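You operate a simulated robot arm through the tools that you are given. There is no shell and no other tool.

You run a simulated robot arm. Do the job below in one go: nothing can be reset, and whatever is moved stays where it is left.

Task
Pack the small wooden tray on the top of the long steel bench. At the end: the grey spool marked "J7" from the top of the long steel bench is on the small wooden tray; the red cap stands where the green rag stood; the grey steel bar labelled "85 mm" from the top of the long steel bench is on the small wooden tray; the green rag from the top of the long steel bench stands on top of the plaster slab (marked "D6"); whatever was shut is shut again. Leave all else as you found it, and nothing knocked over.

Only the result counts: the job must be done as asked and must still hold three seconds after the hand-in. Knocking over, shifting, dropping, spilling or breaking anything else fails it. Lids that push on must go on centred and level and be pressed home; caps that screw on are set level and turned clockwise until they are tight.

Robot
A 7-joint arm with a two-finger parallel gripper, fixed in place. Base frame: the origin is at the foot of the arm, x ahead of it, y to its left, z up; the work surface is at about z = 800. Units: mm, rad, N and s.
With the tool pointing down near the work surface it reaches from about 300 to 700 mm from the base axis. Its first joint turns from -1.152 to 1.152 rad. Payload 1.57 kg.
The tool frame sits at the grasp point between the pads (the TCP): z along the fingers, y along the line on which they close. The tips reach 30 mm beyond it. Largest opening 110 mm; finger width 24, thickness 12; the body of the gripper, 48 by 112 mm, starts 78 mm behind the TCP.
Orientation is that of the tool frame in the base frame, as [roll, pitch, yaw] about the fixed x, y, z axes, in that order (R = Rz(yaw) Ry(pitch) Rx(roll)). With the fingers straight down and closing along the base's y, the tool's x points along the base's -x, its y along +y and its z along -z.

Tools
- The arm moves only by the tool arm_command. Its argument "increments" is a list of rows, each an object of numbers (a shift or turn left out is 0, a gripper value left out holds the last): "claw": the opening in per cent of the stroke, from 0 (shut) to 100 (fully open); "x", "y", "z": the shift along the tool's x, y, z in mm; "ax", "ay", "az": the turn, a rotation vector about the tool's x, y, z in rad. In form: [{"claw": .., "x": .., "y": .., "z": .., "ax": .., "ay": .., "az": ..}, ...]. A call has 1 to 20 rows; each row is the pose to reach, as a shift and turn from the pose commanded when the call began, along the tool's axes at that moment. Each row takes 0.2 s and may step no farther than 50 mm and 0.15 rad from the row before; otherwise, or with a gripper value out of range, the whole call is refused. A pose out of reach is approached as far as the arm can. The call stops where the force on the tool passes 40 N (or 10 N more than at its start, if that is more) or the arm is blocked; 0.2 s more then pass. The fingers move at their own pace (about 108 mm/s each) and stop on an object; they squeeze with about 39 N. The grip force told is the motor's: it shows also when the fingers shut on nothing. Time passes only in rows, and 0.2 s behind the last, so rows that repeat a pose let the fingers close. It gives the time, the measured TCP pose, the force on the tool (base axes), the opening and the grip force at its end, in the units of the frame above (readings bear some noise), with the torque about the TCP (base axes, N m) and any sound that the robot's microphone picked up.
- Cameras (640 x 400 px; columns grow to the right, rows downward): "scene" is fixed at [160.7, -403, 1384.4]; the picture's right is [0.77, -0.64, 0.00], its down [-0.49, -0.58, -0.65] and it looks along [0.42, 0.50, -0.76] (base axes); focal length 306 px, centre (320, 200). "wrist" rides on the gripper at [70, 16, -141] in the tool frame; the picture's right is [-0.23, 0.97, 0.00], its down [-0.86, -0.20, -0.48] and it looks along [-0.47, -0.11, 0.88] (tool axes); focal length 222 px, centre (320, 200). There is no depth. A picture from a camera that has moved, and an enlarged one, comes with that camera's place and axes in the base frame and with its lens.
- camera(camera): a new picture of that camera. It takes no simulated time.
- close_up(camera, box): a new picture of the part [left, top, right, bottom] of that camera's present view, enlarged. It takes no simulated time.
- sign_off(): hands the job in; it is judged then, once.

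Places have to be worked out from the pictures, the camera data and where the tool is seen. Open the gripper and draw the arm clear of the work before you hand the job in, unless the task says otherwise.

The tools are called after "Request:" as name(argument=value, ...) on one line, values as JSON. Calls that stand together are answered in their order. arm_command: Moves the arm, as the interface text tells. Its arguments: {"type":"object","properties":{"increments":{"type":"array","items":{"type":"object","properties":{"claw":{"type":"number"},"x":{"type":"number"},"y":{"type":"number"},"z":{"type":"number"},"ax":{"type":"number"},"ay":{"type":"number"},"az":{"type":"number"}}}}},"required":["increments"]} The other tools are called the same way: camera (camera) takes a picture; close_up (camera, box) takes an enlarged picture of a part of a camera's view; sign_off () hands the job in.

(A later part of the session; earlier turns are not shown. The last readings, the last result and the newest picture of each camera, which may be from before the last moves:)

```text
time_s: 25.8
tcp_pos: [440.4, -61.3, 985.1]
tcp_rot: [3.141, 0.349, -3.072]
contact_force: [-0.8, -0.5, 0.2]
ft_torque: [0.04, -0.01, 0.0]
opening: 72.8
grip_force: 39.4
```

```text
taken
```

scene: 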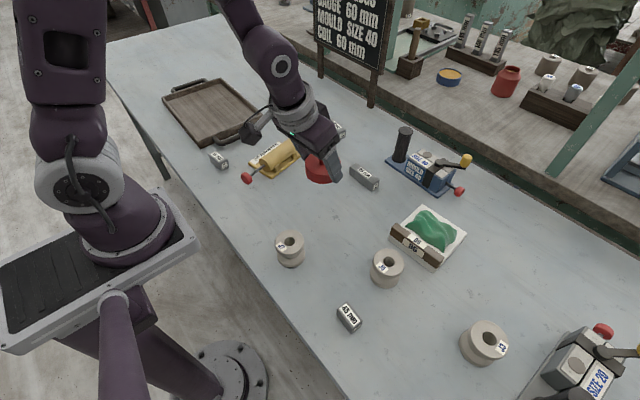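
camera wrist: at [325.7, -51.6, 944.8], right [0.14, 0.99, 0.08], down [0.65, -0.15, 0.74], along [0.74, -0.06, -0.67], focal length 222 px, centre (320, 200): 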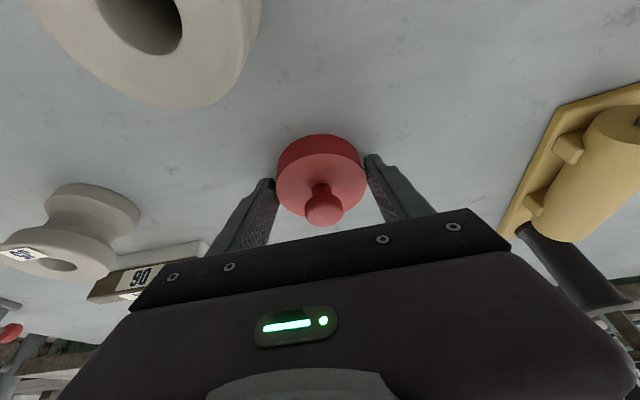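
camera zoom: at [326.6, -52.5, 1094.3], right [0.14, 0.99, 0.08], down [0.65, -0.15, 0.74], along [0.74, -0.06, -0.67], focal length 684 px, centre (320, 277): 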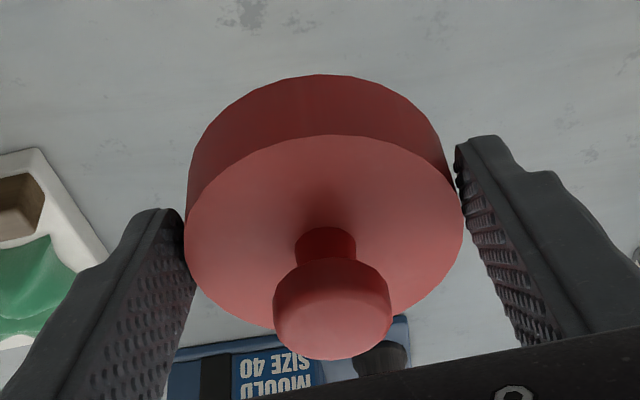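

The cap held with no slip. Now the transit to above the rag's original spot.

Request:
arm_command(increments=[{"x": -21.9, "y": 34.6, "z": 8}, {"x": -43.7, "y": 69.2, "z": 16}, {"x": -65.6, "y": 103.9, "z": 24}, {"x": -87.4, "y": 138.5, "z": 32}, {"x": -109.3, "y": 173.1, "z": 40}, {"x": -131.1, "y": 207.7, "z": 48.1}, {"x": -153, "y": 242.3, "z": 56.1}, {"x": -174.8, "y": 277, "z": 64.1}, {"x": -196.7, "y": 311.6, "z": 72.1}, {"x": -218.5, "y": 346.2, "z": 80.1}, {"x": -218.5, "y": 346.2, "z": 80.1}])

Request:
camera(camera="wrist")

Request:
camera(camera="scene")

```text
time_s: 28.2
tcp_pos: [647.3, 298.8, 984.6]
tcp_rot: [3.14, 0.349, -3.07]
contact_force: [-0.9, 0.5, -0.3]
ft_torque: [0.01, 0.01, -0.04]
opening: 72.9
grip_force: 38.5
```

```text
taken
camera wrist: at [533.3, 308.8, 1094.1], right [0.15, 0.99, 0.08], down [0.65, -0.15, 0.74], along [0.74, -0.06, -0.67], focal length 222 px, centre (320, 200)
```

wrist: 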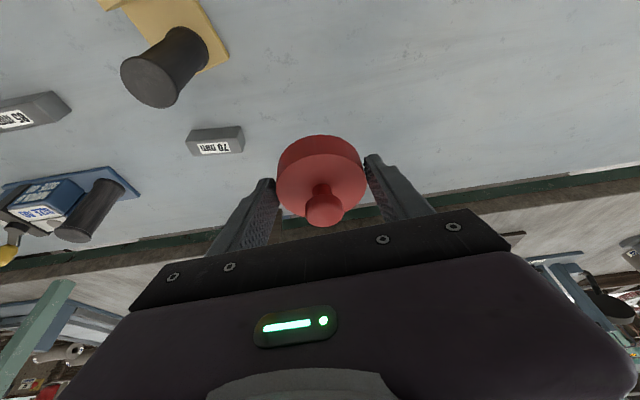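

```text
taken
```

scene: 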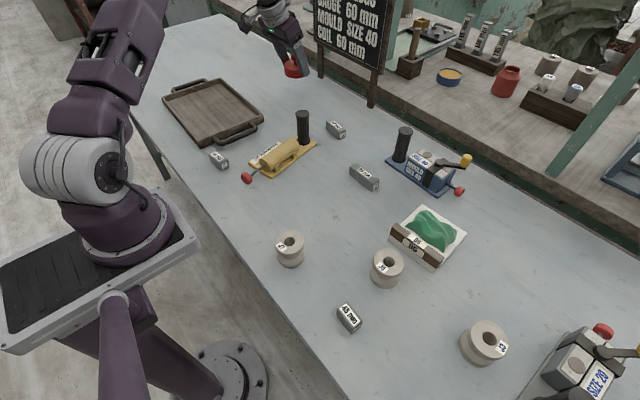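

Position is within ~1.5 mm of target. I descend to roughly 6 mm above contact.

Request:
arm_command(increments=[{"x": 13.8, "y": 1.5, "z": 37.6}, {"x": 27.5, "y": 1.5, "z": 75.1}, {"x": 41.3, "y": 1.5, "z": 112.7}, {"x": 46.4, "y": 1.5, "z": 126.8}, {"x": 49.2, "y": 1.5, "z": 134.3}, {"x": 49.2, "y": 1.5, "z": 134.3}])

Request:
close_up(camera="scene", box=[240, 70, 360, 160])

Request:
camera(camera="wrist")

```text
time_s: 29.6
tcp_pos: [647.6, 300.6, 841.0]
tcp_rot: [-3.141, 0.352, -3.073]
contact_force: [0.4, 0.7, -0.6]
ft_torque: [0.0, 0.0, -0.01]
opening: 72.6
grip_force: 38.8
```

```text
4.44 times, centred on (300, 115) of scene
camera zoom: at [160.7, -403.0, 1384.4], right [0.77, -0.64, 0.0], down [-0.49, -0.58, -0.65], along [0.42, 0.5, -0.76], focal length 1362 px, centre (409, 578)
```

zoom: 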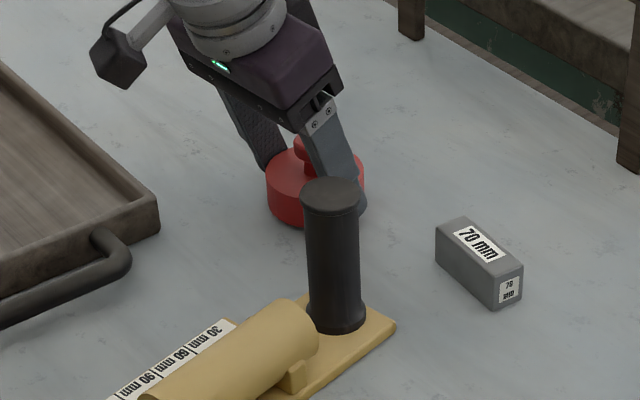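

```text
taken
camera wrist: at [533.3, 310.4, 950.4], right [0.14, 0.99, 0.08], down [0.65, -0.15, 0.74], along [0.74, -0.06, -0.67], focal length 222 px, centre (320, 200)
```

wrist: 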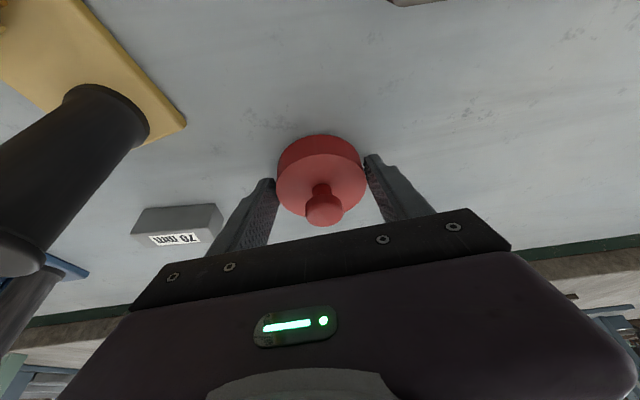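

About 5 mm above the bench; step down to contact.

Request:
arm_command(increments=[{"x": 0.7, "z": 1.9}, {"x": 1.2, "z": 3.3}, {"x": 1.2, "z": 3.3}])

```text
time_s: 30.4
tcp_pos: [647.1, 301.6, 838.4]
tcp_rot: [-3.14, 0.35, -3.072]
contact_force: [0.1, 0.3, -1.2]
ft_torque: [0.0, 0.0, -0.01]
opening: 72.6
grip_force: 39.1
```

Request:
arm_command(increments=[{"x": 0.35, "z": 0.94}, {"x": 0.5, "z": 1.4}, {"x": 0.5, "z": 1.4}])

```text
time_s: 31.2
tcp_pos: [646.9, 301.5, 837.1]
tcp_rot: [3.141, 0.349, -3.071]
contact_force: [-0.3, 0.2, 0.2]
ft_torque: [0.02, 0.02, 0.0]
opening: 72.3
grip_force: 39.0
```

No contact yet, so I continue with another ~1 mm.

Request:
arm_command(increments=[{"x": 0.35, "z": 0.94}, {"x": 0.42, "z": 1.15}, {"x": 0.42, "z": 1.15}])

```text
time_s: 32.0
tcp_pos: [647.2, 300.9, 835.1]
tcp_rot: [3.141, 0.351, -3.072]
contact_force: [0.1, 0.0, 0.2]
ft_torque: [0.0, -0.07, -0.01]
opening: 72.2
grip_force: 38.3
```

Request:
arm_command(increments=[{"x": 0.2, "z": 0.56}, {"x": 0.35, "z": 0.94}, {"x": 0.35, "z": 0.94}])

```text
time_s: 32.8
tcp_pos: [648.3, 302.1, 835.9]
tcp_rot: [-3.141, 0.351, -3.07]
contact_force: [-3.4, -2.5, 13.6]
ft_torque: [-0.3, 0.09, -0.01]
opening: 72.5
grip_force: 38.5
```

Contact with the bench (13.6 N). Relieve slightly and open.

Request:
arm_command(increments=[{"x": -0.15, "z": -0.4}, {"x": -0.15, "z": -0.4, "claw": 75}, {"x": -0.15, "z": -0.4, "claw": 100}, {"x": -0.15, "z": -0.4}, {"x": -0.15, "z": -0.4}])

Request:
camera(camera="wrist")

Request:
close_up(camera="scene", box=[240, 70, 360, 160])

```text
time_s: 34.0
tcp_pos: [647.1, 301.6, 835.4]
tcp_rot: [3.141, 0.35, -3.071]
contact_force: [0.7, -0.1, -0.9]
ft_torque: [-0.02, 0.02, -0.02]
opening: 109.9
grip_force: 0.1
```

```text
taken
camera wrist: at [533.1, 310.8, 943.7], right [0.14, 0.99, 0.08], down [0.65, -0.15, 0.74], along [0.74, -0.06, -0.67], focal length 222 px, centre (320, 200)
```

wrist: 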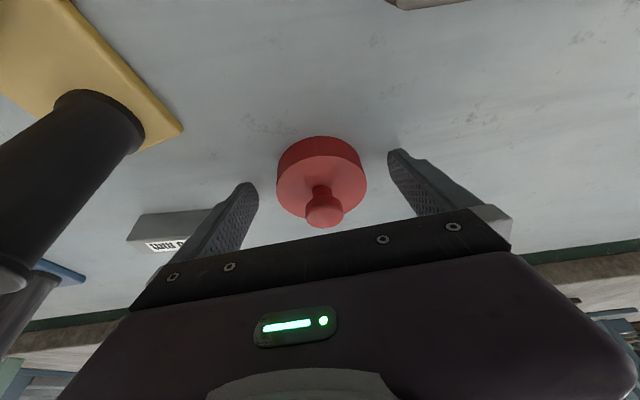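

```text
4.44 times, centred on (300, 115) of scene
camera zoom: at [160.7, -403.0, 1384.4], right [0.77, -0.64, 0.0], down [-0.49, -0.58, -0.65], along [0.42, 0.5, -0.76], focal length 1362 px, centre (409, 578)
```

zoom: 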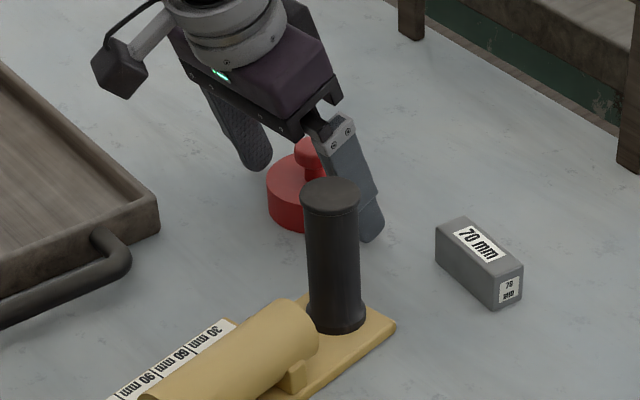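

Cap released and standing. I lift straight up and look.

Request:
arm_command(increments=[{"x": -6.9, "z": -18.8}, {"x": -17.2, "z": -47}, {"x": -34.4, "z": -93.9}, {"x": -51.6, "z": -140.9}, {"x": -51.6, "z": -140.9}])

Request:
camera(camera="wrist")

Request:
close_up(camera="scene", box=[240, 70, 360, 160])

```text
time_s: 35.2
tcp_pos: [647.2, 304.7, 986.0]
tcp_rot: [3.141, 0.351, -3.072]
contact_force: [-0.3, -0.5, 0.5]
ft_torque: [-0.01, -0.03, -0.01]
opening: 110.1
grip_force: 0.1
```

```text
taken
camera wrist: at [532.9, 312.7, 1095.1], right [0.14, 0.99, 0.08], down [0.65, -0.15, 0.74], along [0.74, -0.06, -0.66], focal length 222 px, centre (320, 200)
```

wrist: 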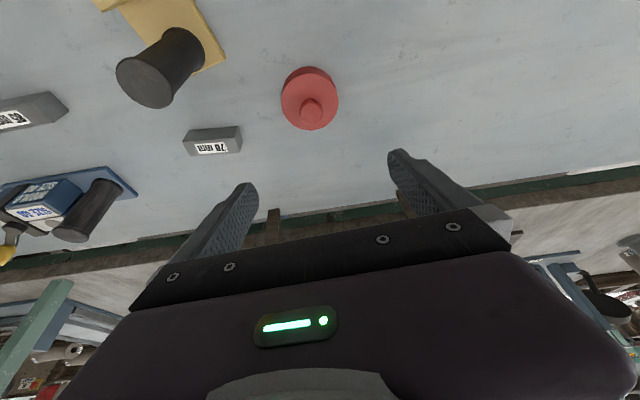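

```text
4.44 times, centred on (300, 115) of scene
camera zoom: at [160.7, -403.0, 1384.4], right [0.77, -0.64, 0.0], down [-0.49, -0.58, -0.65], along [0.42, 0.5, -0.76], focal length 1362 px, centre (409, 578)
```

zoom: 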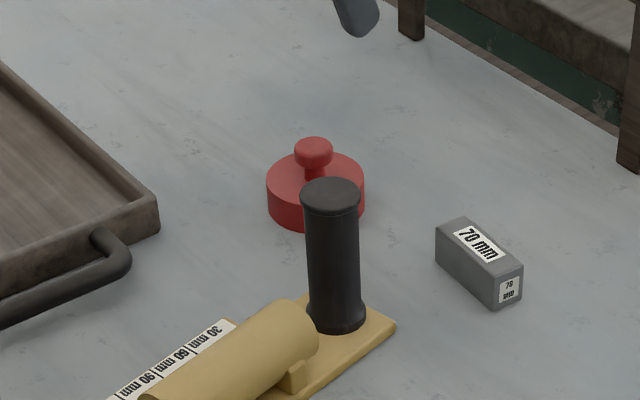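

Cap stands at ≈ (656,301), right where the rag was. Next I carry the open gripper to above the 85 mm bar and un-tilt on the way.

Request:
arm_command(increments=[{"x": 6.5, "y": -42, "z": -2.4}, {"x": 13, "y": -84, "z": -4.8}, {"x": 19.5, "y": -126, "z": -7.1, "ay": 0.06}, {"x": 26, "y": -168, "z": -9.5, "ay": 0.12}, {"x": 32.4, "y": -210, "z": -11.9, "ay": 0.18}, {"x": 38.9, "y": -252, "z": -14.3, "ay": 0.24}, {"x": 45.4, "y": -294, "z": -16.6, "ay": 0.3}, {"x": 51.9, "y": -336, "z": -19, "ay": 0.35}, {"x": 51.9, "y": -336, "z": -19, "ay": 0.35}])

Request:
camera(camera="wrist")

```text
time_s: 37.2
tcp_pos: [617.0, -36.8, 985.5]
tcp_rot: [-3.14, -0.002, -3.072]
contact_force: [-0.2, -0.3, -0.8]
ft_torque: [-0.04, 0.02, 0.01]
opening: 109.9
grip_force: 0.0
```

```text
taken
camera wrist: at [546.7, -24.0, 1126.3], right [0.16, 0.99, 0.0], down [0.87, -0.14, 0.48], along [0.47, -0.08, -0.88], focal length 222 px, centre (320, 200)
```

wrist: 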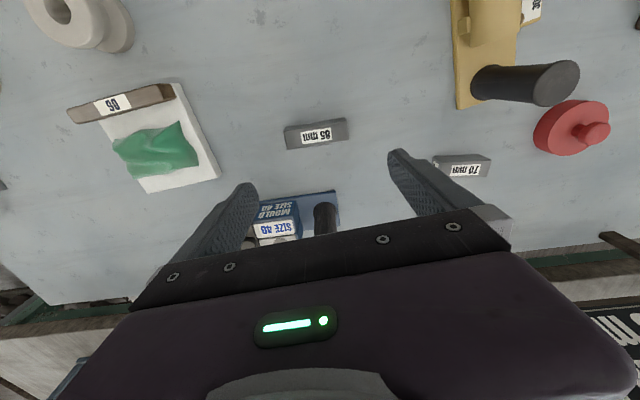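

Request:
arm_command(increments=[{"z": 25, "az": 0.035}, {"z": 50, "az": 0.07}, {"z": 50, "az": 0.07}])

Request:
camera(camera="wrist")

Request:
close_up(camera="wrist", box=[250, 90, 400, 184])

Request:
close_up(camera="scene", box=[330, 140, 410, 200])

```text
time_s: 38.0
tcp_pos: [617.3, -35.5, 934.6]
tcp_rot: [3.141, -0.001, 3.141]
contact_force: [-0.5, 0.0, 0.2]
ft_torque: [-0.01, -0.01, -0.02]
opening: 110.2
grip_force: 0.1
```

```text
taken
camera wrist: at [548.0, -18.7, 1076.1], right [0.23, 0.97, 0.0], down [0.85, -0.2, 0.48], along [0.47, -0.11, -0.88], focal length 222 px, centre (320, 200)
```

wrist: 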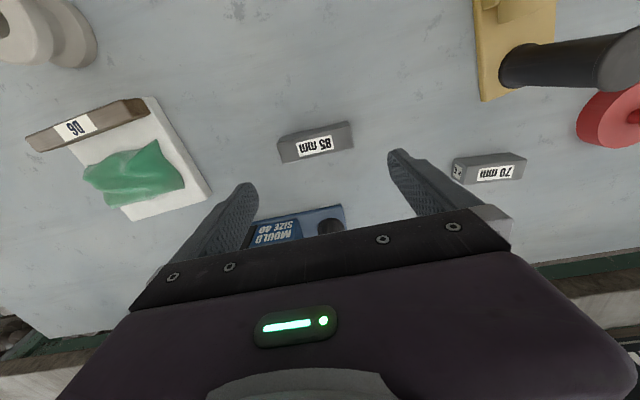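

```text
4.26 times, centred on (325, 137) of wrist
camera zoom: at [548.0, -18.7, 1076.1], right [0.23, 0.97, 0.0], down [0.85, -0.2, 0.48], along [0.47, -0.11, -0.88], focal length 945 px, centre (299, 468)
```

zoom: 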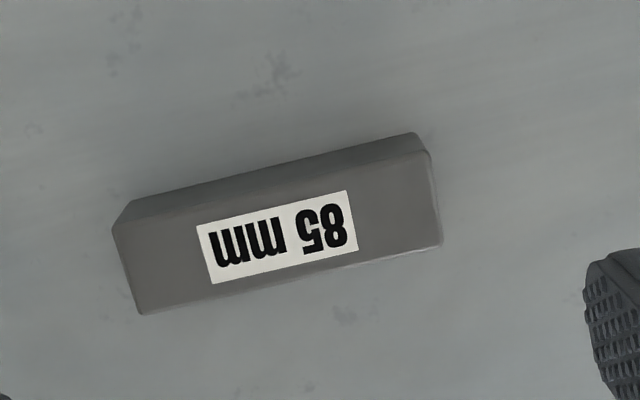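

```text
6.67 times, centred on (370, 170) of scene
camera zoom: at [160.7, -403.0, 1384.4], right [0.77, -0.64, 0.0], down [-0.49, -0.58, -0.65], along [0.42, 0.5, -0.76], focal length 2043 px, centre (-13, 400)
```

zoom: 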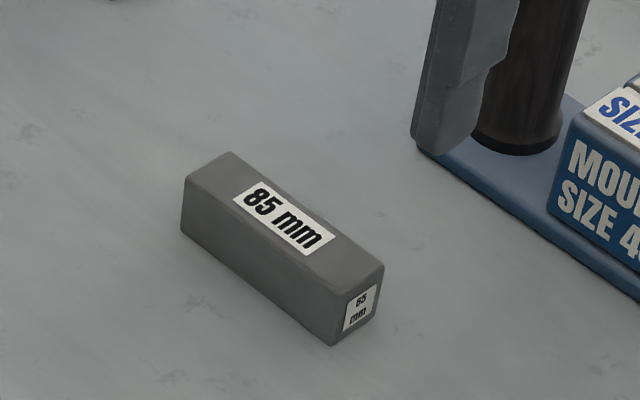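

The bar top spans x 599–623, y −81…3, so its centre is (611,−39) and it lies exactly along y. I check the end label, then descend with the fingers straddling its ends.

Request:
arm_command(increments=[{"x": 6.7, "y": -4, "z": 35}, {"x": 6.7, "y": -4, "z": 70}, {"x": 6.7, "y": -4, "z": 90}, {"x": 6.7, "y": -4, "z": 90}])

Request:
close_up(camera="wrist", box=[220, 100, 420, 225])

Request:
close_up(camera="scene", box=[340, 150, 400, 195])

```text
time_s: 39.0
tcp_pos: [610.1, -40.2, 846.6]
tcp_rot: [3.141, 0.0, -3.141]
contact_force: [1.0, 0.2, 0.5]
ft_torque: [0.03, -0.02, 0.02]
opening: 109.9
grip_force: 0.1
```

```text
3.20 times, centred on (320, 162) of wrist
camera zoom: at [539.9, -23.4, 988.2], right [0.23, 0.97, 0.0], down [0.85, -0.2, 0.48], along [0.47, -0.11, -0.88], focal length 711 px, centre (320, 320)
```

zoom: 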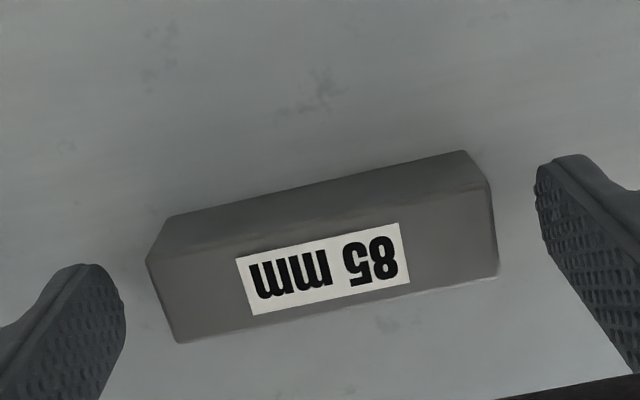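

```text
8.89 times, centred on (370, 172) of scene
camera zoom: at [160.7, -403.0, 1384.4], right [0.77, -0.64, 0.0], down [-0.49, -0.58, -0.65], along [0.42, 0.5, -0.76], focal length 2724 px, centre (-124, 444)
```

zoom: 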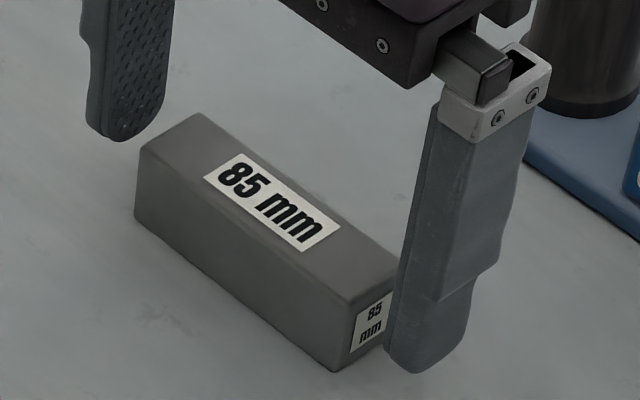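

Confirmed "85 mm" on both labels, and the fingers are centred. Lower 12 mm and close on the bar ends.

Request:
arm_command(increments=[{"x": -1.5, "y": 1, "z": 6}, {"x": -1.5, "y": 1, "z": 12}, {"x": -1.5, "y": 1, "z": 12}, {"x": -1.5, "y": 1, "z": 12, "claw": 80}, {"x": -1.5, "y": 1, "z": 12, "claw": 60}, {"x": -1.5, "y": 1, "z": 12, "claw": 60}, {"x": -1.5, "y": 1, "z": 12, "claw": 60}])

Request:
close_up(camera="wrist", box=[220, 100, 420, 225])

```text
time_s: 40.6
tcp_pos: [612.2, -39.6, 834.2]
tcp_rot: [3.141, -0.001, 3.141]
contact_force: [0.3, -1.6, 0.1]
ft_torque: [-0.11, -0.09, 0.01]
opening: 84.6
grip_force: 38.2
```

```text
3.20 times, centred on (320, 162) of wrist
camera zoom: at [541.9, -22.5, 975.3], right [0.23, 0.97, 0.0], down [0.86, -0.2, 0.48], along [0.47, -0.11, -0.88], focal length 711 px, centre (320, 320)
```

zoom: 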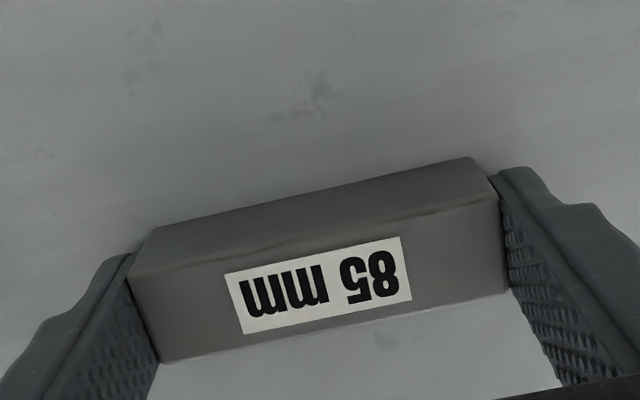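

The bar is gripped (84.6 mm). I take close-ups of the tray to fix its geometry before moving.

Request:
close_up(camera="scene", box=[155, 70, 275, 150])

Request:
close_up(camera="scene", box=[195, 110, 275, 160])

```text
5.00 times, centred on (215, 110) of scene
camera zoom: at [160.7, -403.0, 1384.4], right [0.77, -0.64, 0.0], down [-0.49, -0.58, -0.65], along [0.42, 0.5, -0.76], focal length 1532 px, centre (845, 650)
```

zoom: 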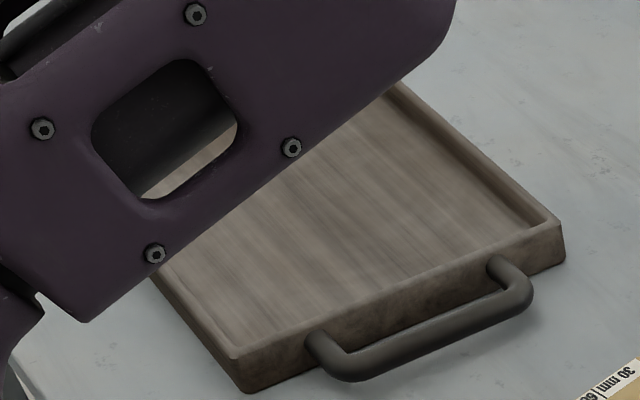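

```text
8.00 times, centred on (235, 135) of scene
camera zoom: at [160.7, -403.0, 1384.4], right [0.77, -0.64, 0.0], down [-0.49, -0.58, -0.65], along [0.42, 0.5, -0.76], focal length 2452 px, centre (1000, 720)
```

zoom: 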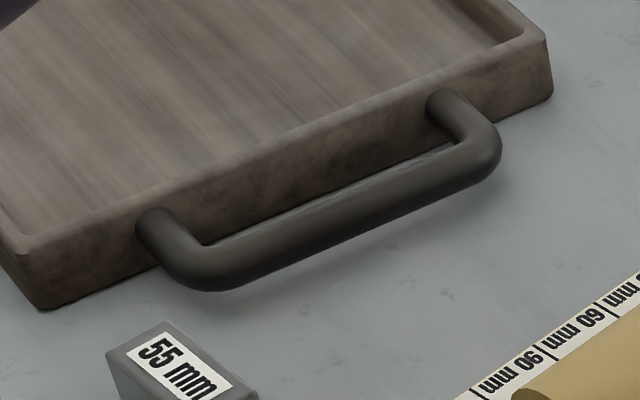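

Tray: near-right wall from (337,357) to (551,348), walls ~28 mm high and ~11 mm thick. I'll place the bar at about (480,445). First lift and check the hold.

Request:
arm_command(increments=[{"z": -10}, {"z": -40}, {"z": -80}, {"z": -125}, {"z": -166}, {"z": -166}])

Request:
close_up(camera="wrist", box=[220, 100, 420, 225])

```text
time_s: 42.0
tcp_pos: [610.7, -38.2, 1001.1]
tcp_rot: [3.142, 0.001, -3.141]
contact_force: [0.8, -0.4, -5.5]
ft_torque: [0.01, -0.03, -0.01]
opening: 84.7
grip_force: 38.6
```

```text
3.20 times, centred on (320, 162) of wrist
camera zoom: at [542.0, -21.7, 1141.7], right [0.23, 0.97, 0.0], down [0.86, -0.2, 0.48], along [0.47, -0.11, -0.88], focal length 711 px, centre (320, 320)
```

zoom: 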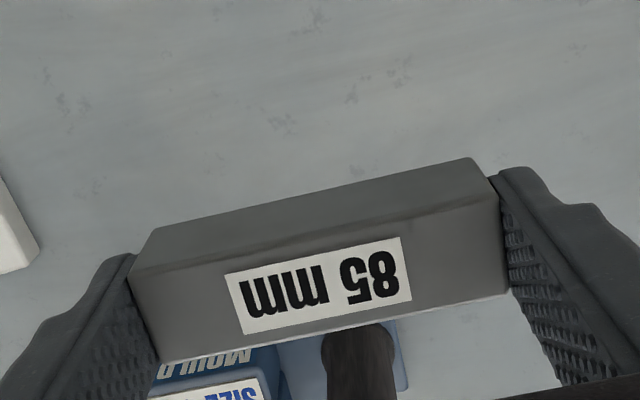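

Hold is firm (≈5 N). Transit to above the tray.

Request:
arm_command(increments=[{"x": 12, "y": 44}, {"x": 23.9, "y": 88}, {"x": 35.9, "y": 132}, {"x": 47.8, "y": 176}, {"x": 59.8, "y": 220}, {"x": 71.7, "y": 264}, {"x": 83.7, "y": 308}, {"x": 95.6, "y": 352}, {"x": 107.6, "y": 396}, {"x": 119.5, "y": 440}, {"x": 131.5, "y": 484}, {"x": 131.5, "y": 484}])

Request:
camera(camera="wrist")

Request:
camera(camera="scene")

```text
time_s: 44.6
tcp_pos: [475.6, 442.7, 997.7]
tcp_rot: [-3.139, 0.0, -3.141]
contact_force: [-0.5, 0.8, -4.6]
ft_torque: [-0.02, 0.01, 0.0]
opening: 84.5
grip_force: 39.1
```

```text
taken
camera wrist: at [406.3, 461.3, 1139.0], right [0.23, 0.97, 0.0], down [0.86, -0.2, 0.48], along [0.47, -0.11, -0.88], focal length 222 px, centre (320, 200)
```

wrist: 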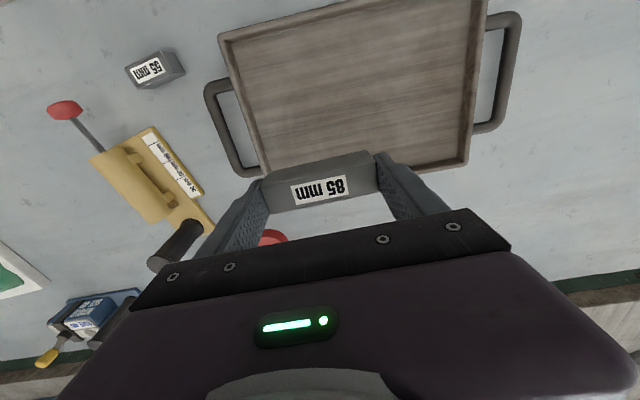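

```text
taken
```

scene: 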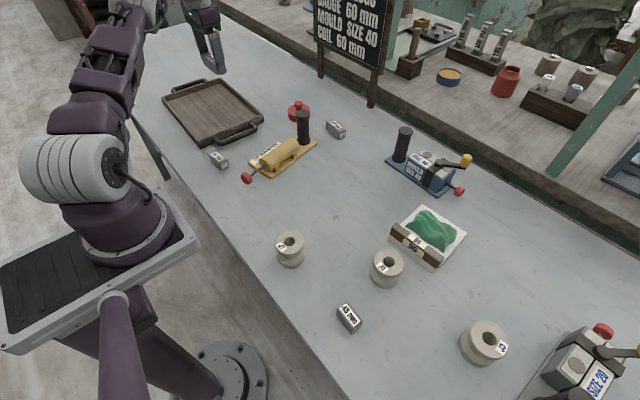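

Tray rim corners come out at ≈ (338,358), (551,348), (565,646), consistent with before; the bar at (476,444) is well inside. I descend to z≈860.

Request:
arm_command(increments=[{"z": 45}, {"z": 90}, {"z": 125}, {"z": 138}, {"z": 138}])

Request:
camera(camera="wrist")

Request:
close_up(camera="scene", box=[150, 40, 290, 150])

```text
time_s: 45.8
tcp_pos: [478.9, 442.7, 861.3]
tcp_rot: [3.141, 0.0, -3.142]
contact_force: [-0.4, 0.1, -5.2]
ft_torque: [0.02, -0.03, 0.02]
opening: 84.8
grip_force: 39.2
```

```text
taken
camera wrist: at [409.8, 460.2, 1001.2], right [0.23, 0.97, 0.0], down [0.86, -0.2, 0.48], along [0.47, -0.11, -0.88], focal length 222 px, centre (320, 200)
```

wrist: 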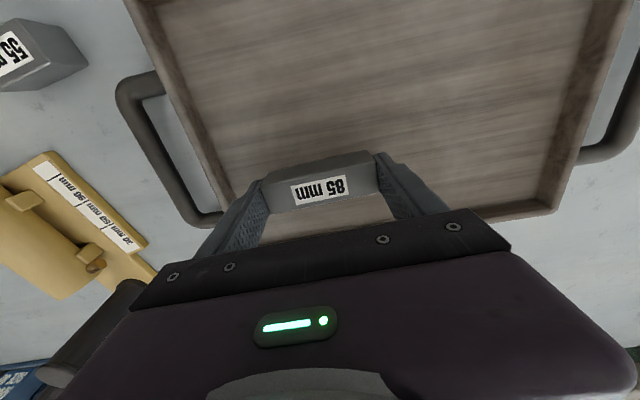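

```text
3.64 times, centred on (220, 95) of scene
camera zoom: at [160.8, -402.9, 1384.4], right [0.77, -0.64, 0.0], down [-0.49, -0.58, -0.65], along [0.42, 0.5, -0.76], focal length 1114 px, centre (684, 582)
```

zoom: 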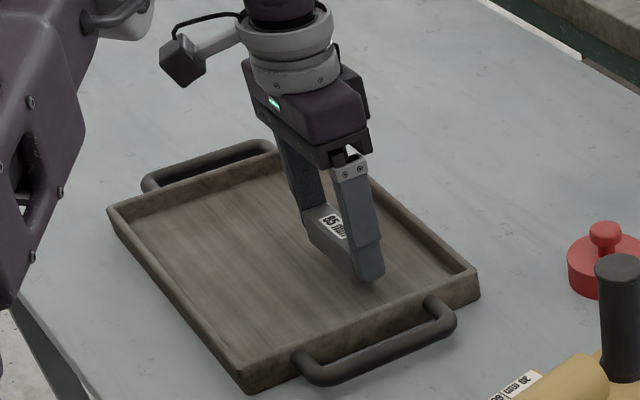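

I shift 8 mm in +y for extra clearance from the near wall, and step down.

Request:
arm_command(increments=[{"y": 8}, {"y": 8, "z": 8}, {"y": 8, "z": 13}, {"y": 8, "z": 13}])

```text
time_s: 46.8
tcp_pos: [479.7, 452.6, 848.9]
tcp_rot: [3.141, 0.002, -3.141]
contact_force: [0.0, 0.5, -4.3]
ft_torque: [0.0, 0.03, 0.02]
opening: 84.9
grip_force: 38.6
```

Request:
arm_command(increments=[{"z": 1.2}, {"z": 2.4}, {"z": 2.4}])

Request:
close_up(camera="scene", box=[200, 70, 260, 120])

```text
time_s: 47.6
tcp_pos: [479.3, 452.5, 844.4]
tcp_rot: [3.14, -0.001, -3.141]
contact_force: [0.5, 0.1, -5.8]
ft_torque: [0.02, 0.05, 0.01]
opening: 84.3
grip_force: 39.0
```

```text
8.00 times, centred on (230, 95) of scene
camera zoom: at [160.8, -402.9, 1384.4], right [0.77, -0.64, 0.0], down [-0.49, -0.58, -0.65], along [0.42, 0.5, -0.76], focal length 2452 px, centre (1040, 1040)
```

zoom: 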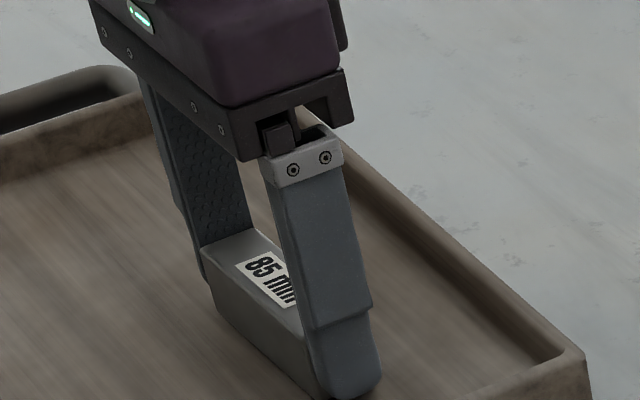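

Still carrying its full weight; continue in ~1 mm steps.

Request:
arm_command(increments=[{"z": 1}, {"z": 1.5}, {"z": 1.5}])

```text
time_s: 48.4
tcp_pos: [480.2, 452.7, 845.0]
tcp_rot: [3.141, 0.001, -3.141]
contact_force: [0.6, -0.4, -5.3]
ft_torque: [0.02, 0.03, -0.02]
opening: 84.9
grip_force: 38.9
```

Request:
arm_command(increments=[{"z": 1}, {"z": 1.5}, {"z": 1.5}])

```text
time_s: 49.2
tcp_pos: [479.6, 451.2, 844.9]
tcp_rot: [3.14, 0.002, 3.14]
contact_force: [-0.9, -1.7, 5.3]
ft_torque: [0.03, 0.18, 0.05]
opening: 84.9
grip_force: 39.4
```

Contact with the tray floor. Relieve slightly and open.

Request:
arm_command(increments=[{"z": -0.3}, {"z": -0.3, "claw": 85}, {"z": -0.3, "claw": 100}, {"z": -0.3}, {"z": -0.3}])

Request:
camera(camera="wrist")

Request:
close_up(camera="scene", box=[150, 40, 290, 150])

```text
time_s: 50.4
tcp_pos: [478.4, 452.3, 843.3]
tcp_rot: [3.139, 0.0, -3.14]
contact_force: [0.4, 0.3, 1.4]
ft_torque: [-0.01, 0.01, -0.02]
opening: 110.2
grip_force: 0.1
```

```text
taken
camera wrist: at [409.8, 469.1, 985.0], right [0.23, 0.97, 0.0], down [0.86, -0.2, 0.48], along [0.47, -0.11, -0.88], focal length 222 px, centre (320, 200)
```

wrist: 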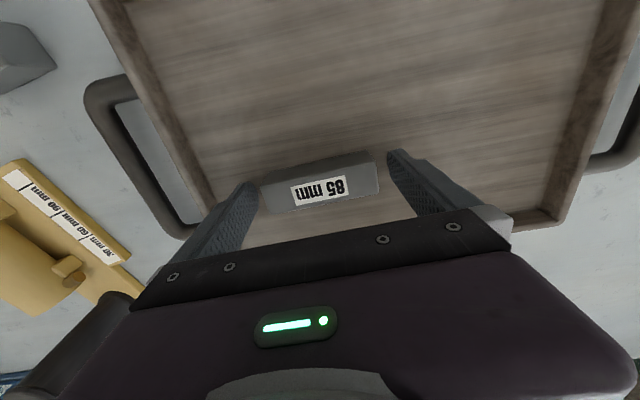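

```text
3.64 times, centred on (220, 95) of scene
camera zoom: at [160.7, -403.0, 1384.4], right [0.77, -0.64, 0.0], down [-0.49, -0.58, -0.65], along [0.42, 0.5, -0.76], focal length 1114 px, centre (684, 582)
```

zoom: 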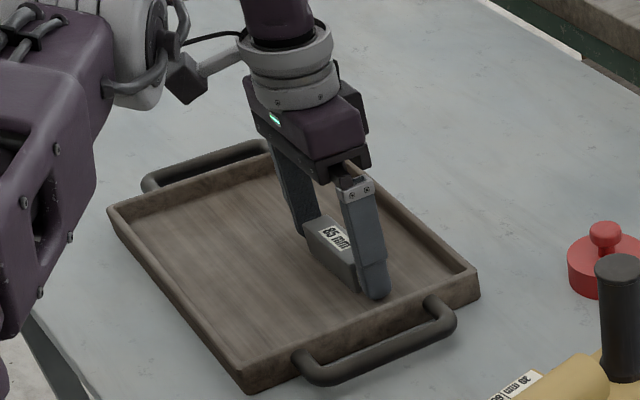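

The bar rests in the tray. I lift clear and go back toward the J7 spool.

Request:
arm_command(increments=[{"z": -20}, {"z": -60}, {"z": -105}, {"z": -145}, {"x": 10, "y": -42, "z": -145}, {"x": 22, "y": -84, "z": -145}, {"x": 34, "y": -127, "z": -145}, {"x": 45, "y": -170, "z": -145}, {"x": 57, "y": -212, "z": -145}, {"x": 68, "y": -254, "z": -145}, {"x": 80, "y": -297, "z": -145}, {"x": 91, "y": -339, "z": -145}, {"x": 102, "y": -382, "z": -145}, {"x": 114, "y": -424, "z": -145}, {"x": 125, "y": -466, "z": -145}, {"x": 137, "y": -509, "z": -145}, {"x": 148, "y": -551, "z": -145}, {"x": 148, "y": -551, "z": -145}])

Request:
camera(camera="wrist")

Request:
camera(camera="scene")

Request:
close_up(camera="scene", box=[150, 60, 290, 160])

```text
time_s: 54.2
tcp_pos: [328.0, -100.1, 988.5]
tcp_rot: [3.14, -0.001, -3.14]
contact_force: [-0.4, 1.4, -0.2]
ft_torque: [0.04, 0.02, 0.03]
opening: 109.9
grip_force: 0.1
```

```text
taken
camera wrist: at [259.4, -82.9, 1129.5], right [0.23, 0.97, 0.0], down [0.86, -0.2, 0.48], along [0.47, -0.11, -0.88], focal length 222 px, centre (320, 200)
```

wrist: 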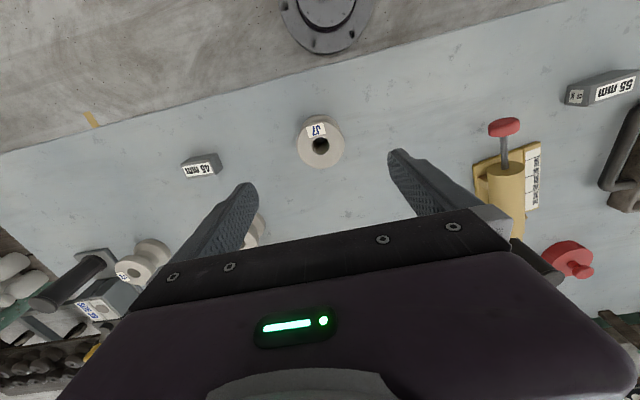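

```text
taken
```

scene: 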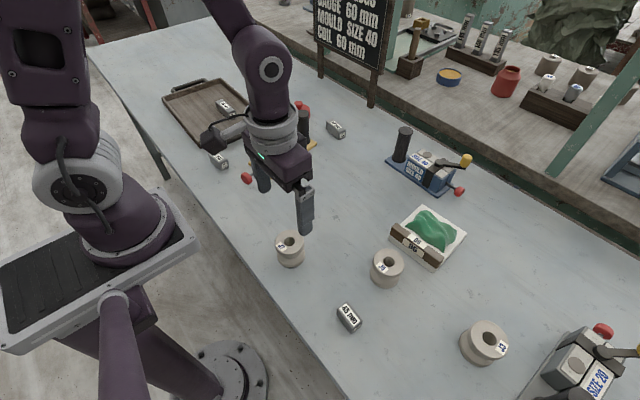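

```text
4.00 times, centred on (220, 110) of scene
camera zoom: at [160.7, -403.0, 1384.4], right [0.77, -0.64, 0.0], down [-0.49, -0.58, -0.65], along [0.42, 0.5, -0.76], focal length 1226 px, centre (720, 560)
```

zoom: 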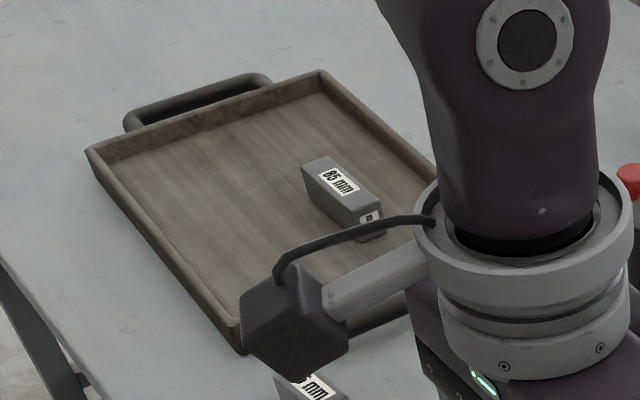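

The bar lies in the tray. Now close-ups of the J7 spool from both cameras.

Request:
close_up(camera="wrist", box=[270, 100, 370, 180])

Request:
close_up(camera="scene", box=[255, 215, 335, 280])

```text
5.00 times, centred on (320, 140) of wrist
camera zoom: at [259.4, -82.9, 1129.5], right [0.23, 0.97, 0.0], down [0.86, -0.2, 0.48], along [0.47, -0.11, -0.88], focal length 1111 px, centre (320, 500)
```

zoom: 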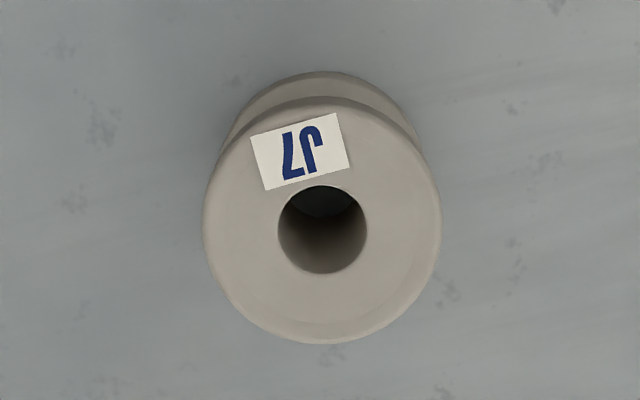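

```text
6.15 times, centred on (295, 248) of scene
camera zoom: at [160.7, -403.0, 1384.4], right [0.77, -0.64, 0.0], down [-0.49, -0.58, -0.65], along [0.42, 0.5, -0.76], focal length 1886 px, centre (474, -92)
```

zoom: 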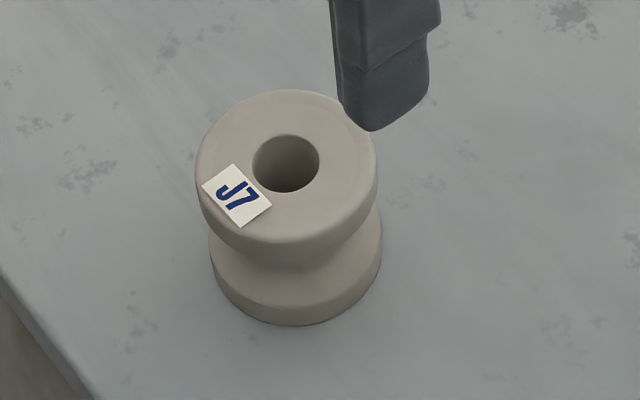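

J7 is at ≈ (332.5,−98.8), 60 mm flange, top at z≈850. I descend with a 3.5 mm correction.

Request:
arm_command(increments=[{"x": -3.5, "y": 0.5, "z": 40}, {"x": -3.5, "y": 0.5, "z": 80}, {"x": -3.5, "y": 0.5, "z": 120}, {"x": -3.5, "y": 0.5, "z": 142}, {"x": -3.5, "y": 0.5, "z": 142}])

Request:
camera(camera="wrist")

Request:
close_up(camera="scene", box=[240, 190, 350, 290])

```text
time_s: 55.4
tcp_pos: [334.2, -100.3, 846.1]
tcp_rot: [3.141, 0.0, -3.141]
contact_force: [0.3, 0.2, 0.9]
ft_torque: [-0.02, 0.03, 0.02]
opening: 110.1
grip_force: 0.1
```

```text
taken
camera wrist: at [265.2, -82.7, 987.4], right [0.23, 0.97, 0.0], down [0.85, -0.2, 0.48], along [0.47, -0.11, -0.88], focal length 222 px, centre (320, 200)
```

wrist: 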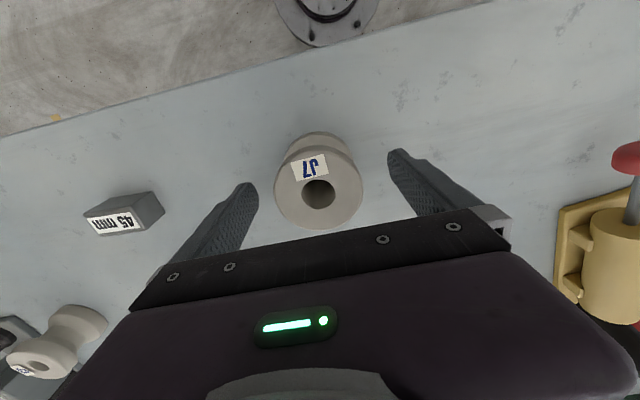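

```text
4.00 times, centred on (295, 240) of scene
camera zoom: at [160.7, -403.0, 1384.4], right [0.77, -0.64, 0.0], down [-0.49, -0.58, -0.65], along [0.42, 0.5, -0.76], focal length 1226 px, centre (420, 40)
```

zoom: 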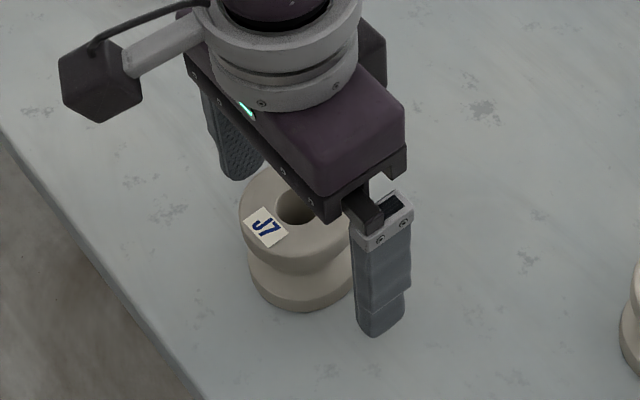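

Hole is right under the TCP. Lower 12 mm and close on the flanges.

Request:
arm_command(increments=[{"z": 6}, {"z": 12}, {"z": 12}, {"z": 12, "claw": 75}, {"z": 12, "claw": 50}, {"z": 12, "claw": 40}, {"z": 12, "claw": 40}, {"z": 12, "claw": 40}])

Request:
close_up(camera="wrist", box=[220, 100, 420, 240])

```text
time_s: 57.2
tcp_pos: [333.9, -99.5, 833.2]
tcp_rot: [-3.142, 0.0, -3.141]
contact_force: [0.0, -0.2, 0.2]
ft_torque: [-0.02, 0.05, -0.01]
opening: 59.5
grip_force: 38.8
```

```text
2.86 times, centred on (320, 170) of wrist
camera zoom: at [264.8, -81.5, 975.4], right [0.23, 0.97, 0.0], down [0.86, -0.2, 0.48], along [0.47, -0.11, -0.88], focal length 635 px, centre (320, 286)
```

zoom: 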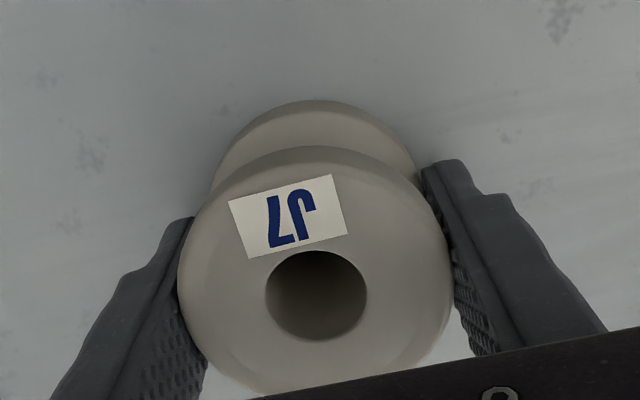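

Gripped at 59.5 mm. Lift and verify.

Request:
arm_command(increments=[{"z": -10}, {"z": -40}, {"z": -80}, {"z": -125}, {"z": -166}, {"z": -166}])

Request:
close_up(camera="wrist", box=[220, 100, 420, 240])

Request:
camera(camera="scene")

```text
time_s: 58.6
tcp_pos: [334.0, -96.5, 1001.3]
tcp_rot: [3.14, -0.001, -3.141]
contact_force: [-0.1, 0.7, -2.3]
ft_torque: [0.01, -0.04, -0.03]
opening: 59.3
grip_force: 38.9
```

```text
2.86 times, centred on (320, 170) of wrist
camera zoom: at [265.9, -80.1, 1141.8], right [0.23, 0.97, 0.0], down [0.86, -0.2, 0.48], along [0.47, -0.11, -0.88], focal length 635 px, centre (320, 286)
```

zoom: 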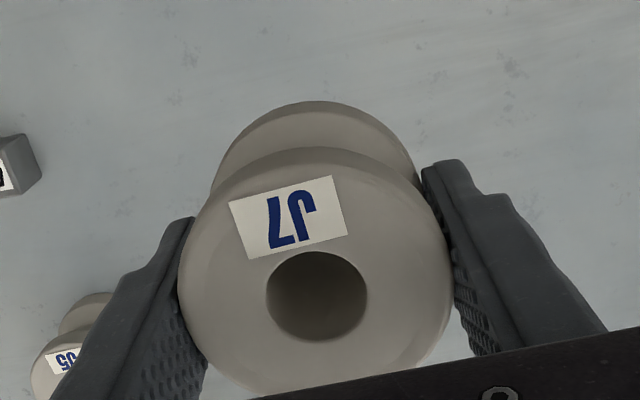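

```text
taken
```

scene: 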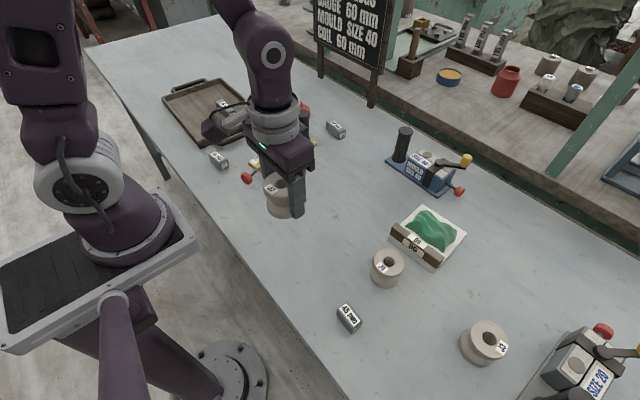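

The spool is held without slip. Transit to above the tray at ≈ (400,455).

Request:
arm_command(increments=[{"x": -5, "y": 42.5}, {"x": -10, "y": 85}, {"x": -15, "y": 127.5}, {"x": -20, "y": 170}, {"x": -25, "y": 212.5}, {"x": -30, "y": 255}, {"x": -35, "y": 297.5}, {"x": -40, "y": 340}, {"x": -45, "y": 383}, {"x": -51, "y": 426}, {"x": -56, "y": 469}, {"x": -61, "y": 512}, {"x": -66, "y": 554}, {"x": -66, "y": 554}])

Request:
camera(camera="wrist")

Request:
camera(camera="scene")

```text
time_s: 61.6
tcp_pos: [398.5, 455.6, 1002.0]
tcp_rot: [3.141, 0.001, 3.14]
contact_force: [0.4, -0.6, -2.5]
ft_torque: [0.0, 0.0, 0.01]
opening: 59.5
grip_force: 39.1
```

```text
taken
camera wrist: at [329.8, 473.3, 1143.1], right [0.23, 0.97, 0.0], down [0.86, -0.2, 0.48], along [0.47, -0.11, -0.88], focal length 222 px, centre (320, 200)
```

wrist: 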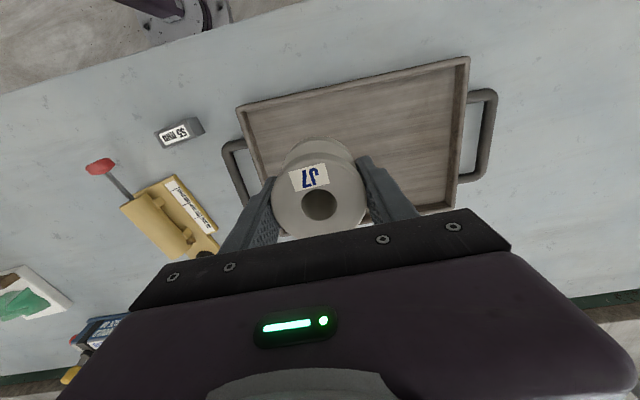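

```text
taken
```

scene: 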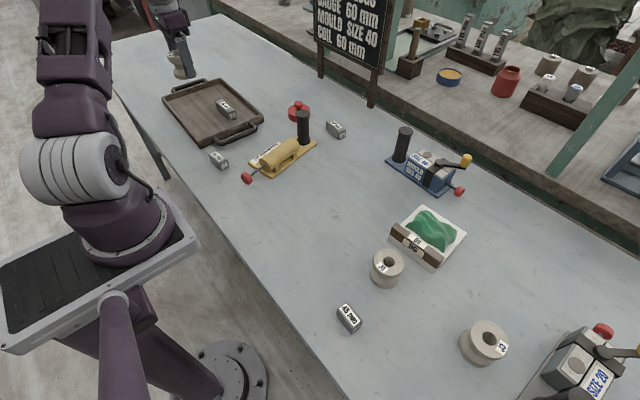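

In position over the tray floor, with the bar further out in x. Descend to about z=860 and check.

Request:
arm_command(increments=[{"z": 45}, {"z": 90}, {"z": 128}, {"z": 142}, {"z": 142}])

Request:
camera(camera="wrist")

Request:
close_up(camera="scene", box=[150, 40, 290, 150])

```text
time_s: 62.8
tcp_pos: [398.9, 455.2, 859.2]
tcp_rot: [-3.14, 0.0, -3.141]
contact_force: [-0.4, 0.3, -2.3]
ft_torque: [0.0, -0.03, -0.01]
opening: 59.3
grip_force: 39.4
```

```text
taken
camera wrist: at [330.0, 471.8, 1000.5], right [0.23, 0.97, 0.0], down [0.86, -0.2, 0.48], along [0.47, -0.11, -0.88], focal length 222 px, centre (320, 200)
```

wrist: 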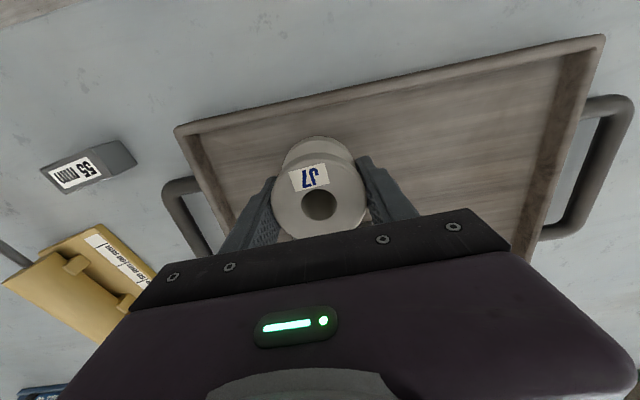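

```text
3.64 times, centred on (220, 95) of scene
camera zoom: at [160.7, -403.0, 1384.4], right [0.77, -0.64, 0.0], down [-0.49, -0.58, -0.65], along [0.42, 0.5, -0.76], focal length 1114 px, centre (684, 582)
```

zoom: 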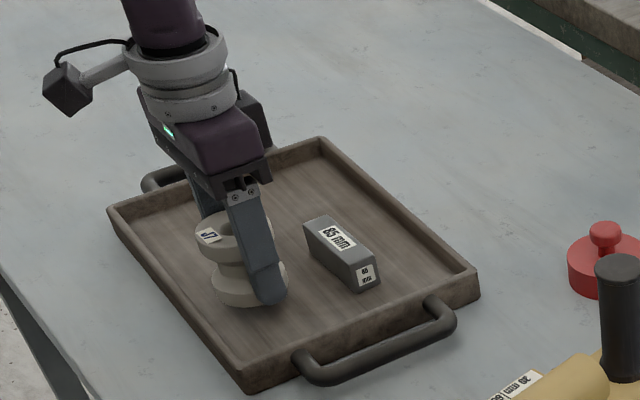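

Clear of the bar and walls. Step down toward contact.

Request:
arm_command(increments=[{"z": 6}, {"z": 12}, {"z": 12}])

```text
time_s: 63.6
tcp_pos: [399.4, 455.6, 846.5]
tcp_rot: [3.141, -0.001, -3.141]
contact_force: [0.1, -0.4, -2.7]
ft_torque: [0.01, -0.01, 0.0]
opening: 59.6
grip_force: 39.1
```

Request:
arm_command(increments=[{"z": 1}, {"z": 2}, {"z": 2}])

```text
time_s: 64.4
tcp_pos: [400.7, 455.1, 845.8]
tcp_rot: [3.141, 0.0, -3.141]
contact_force: [0.4, 0.7, -2.7]
ft_torque: [-0.01, -0.02, -0.01]
opening: 59.6
grip_force: 38.7
```

Request:
arm_command(increments=[{"z": 0.8}, {"z": 1.4}, {"z": 1.4}])

```text
time_s: 65.2
tcp_pos: [400.1, 454.5, 843.9]
tcp_rot: [3.141, 0.0, -3.14]
contact_force: [-5.4, -3.3, 14.6]
ft_torque: [-0.44, -0.1, -0.2]
opening: 59.7
grip_force: 38.5
```

Contact with the tray floor. Relieve slightly and open.

Request:
arm_command(increments=[{"z": -0.5}, {"z": -0.5, "claw": 65}, {"z": -0.5, "claw": 85}, {"z": -0.5, "claw": 100}, {"z": -0.5}, {"z": -0.5}])

Request:
close_up(camera="scene", box=[150, 40, 290, 150])

Request:
camera(camera="wrist")

```text
time_s: 66.6
tcp_pos: [401.1, 453.8, 844.0]
tcp_rot: [-3.142, -0.002, -3.141]
contact_force: [0.1, 0.2, 0.7]
ft_torque: [0.01, -0.01, -0.02]
opening: 109.9
grip_force: 0.2
```

```text
3.64 times, centred on (220, 95) of scene
camera zoom: at [160.7, -403.0, 1384.4], right [0.77, -0.64, 0.0], down [-0.49, -0.58, -0.65], along [0.42, 0.5, -0.76], focal length 1114 px, centre (684, 582)
```

zoom: 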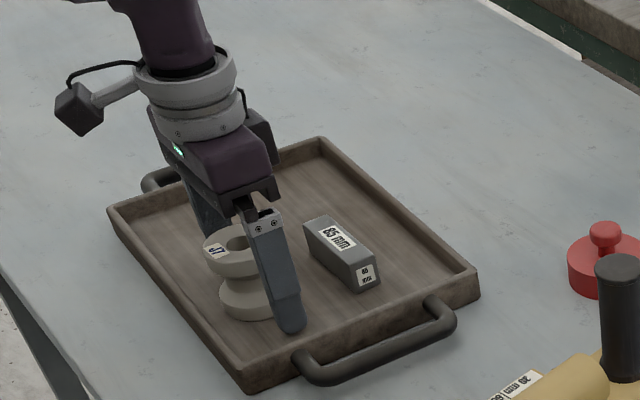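

```text
taken
camera wrist: at [332.0, 472.3, 985.0], right [0.23, 0.97, 0.0], down [0.86, -0.2, 0.48], along [0.47, -0.11, -0.88], focal length 222 px, centre (320, 200)
```

wrist: 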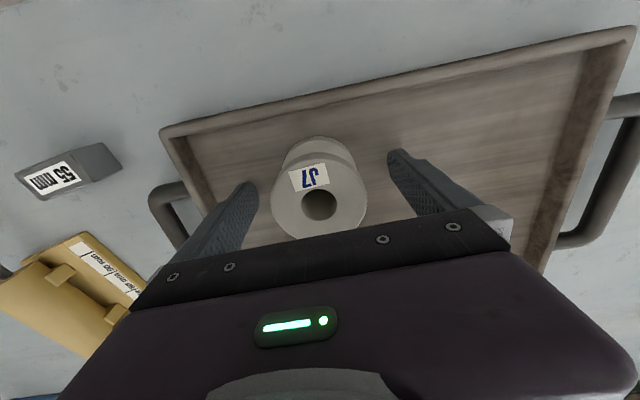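

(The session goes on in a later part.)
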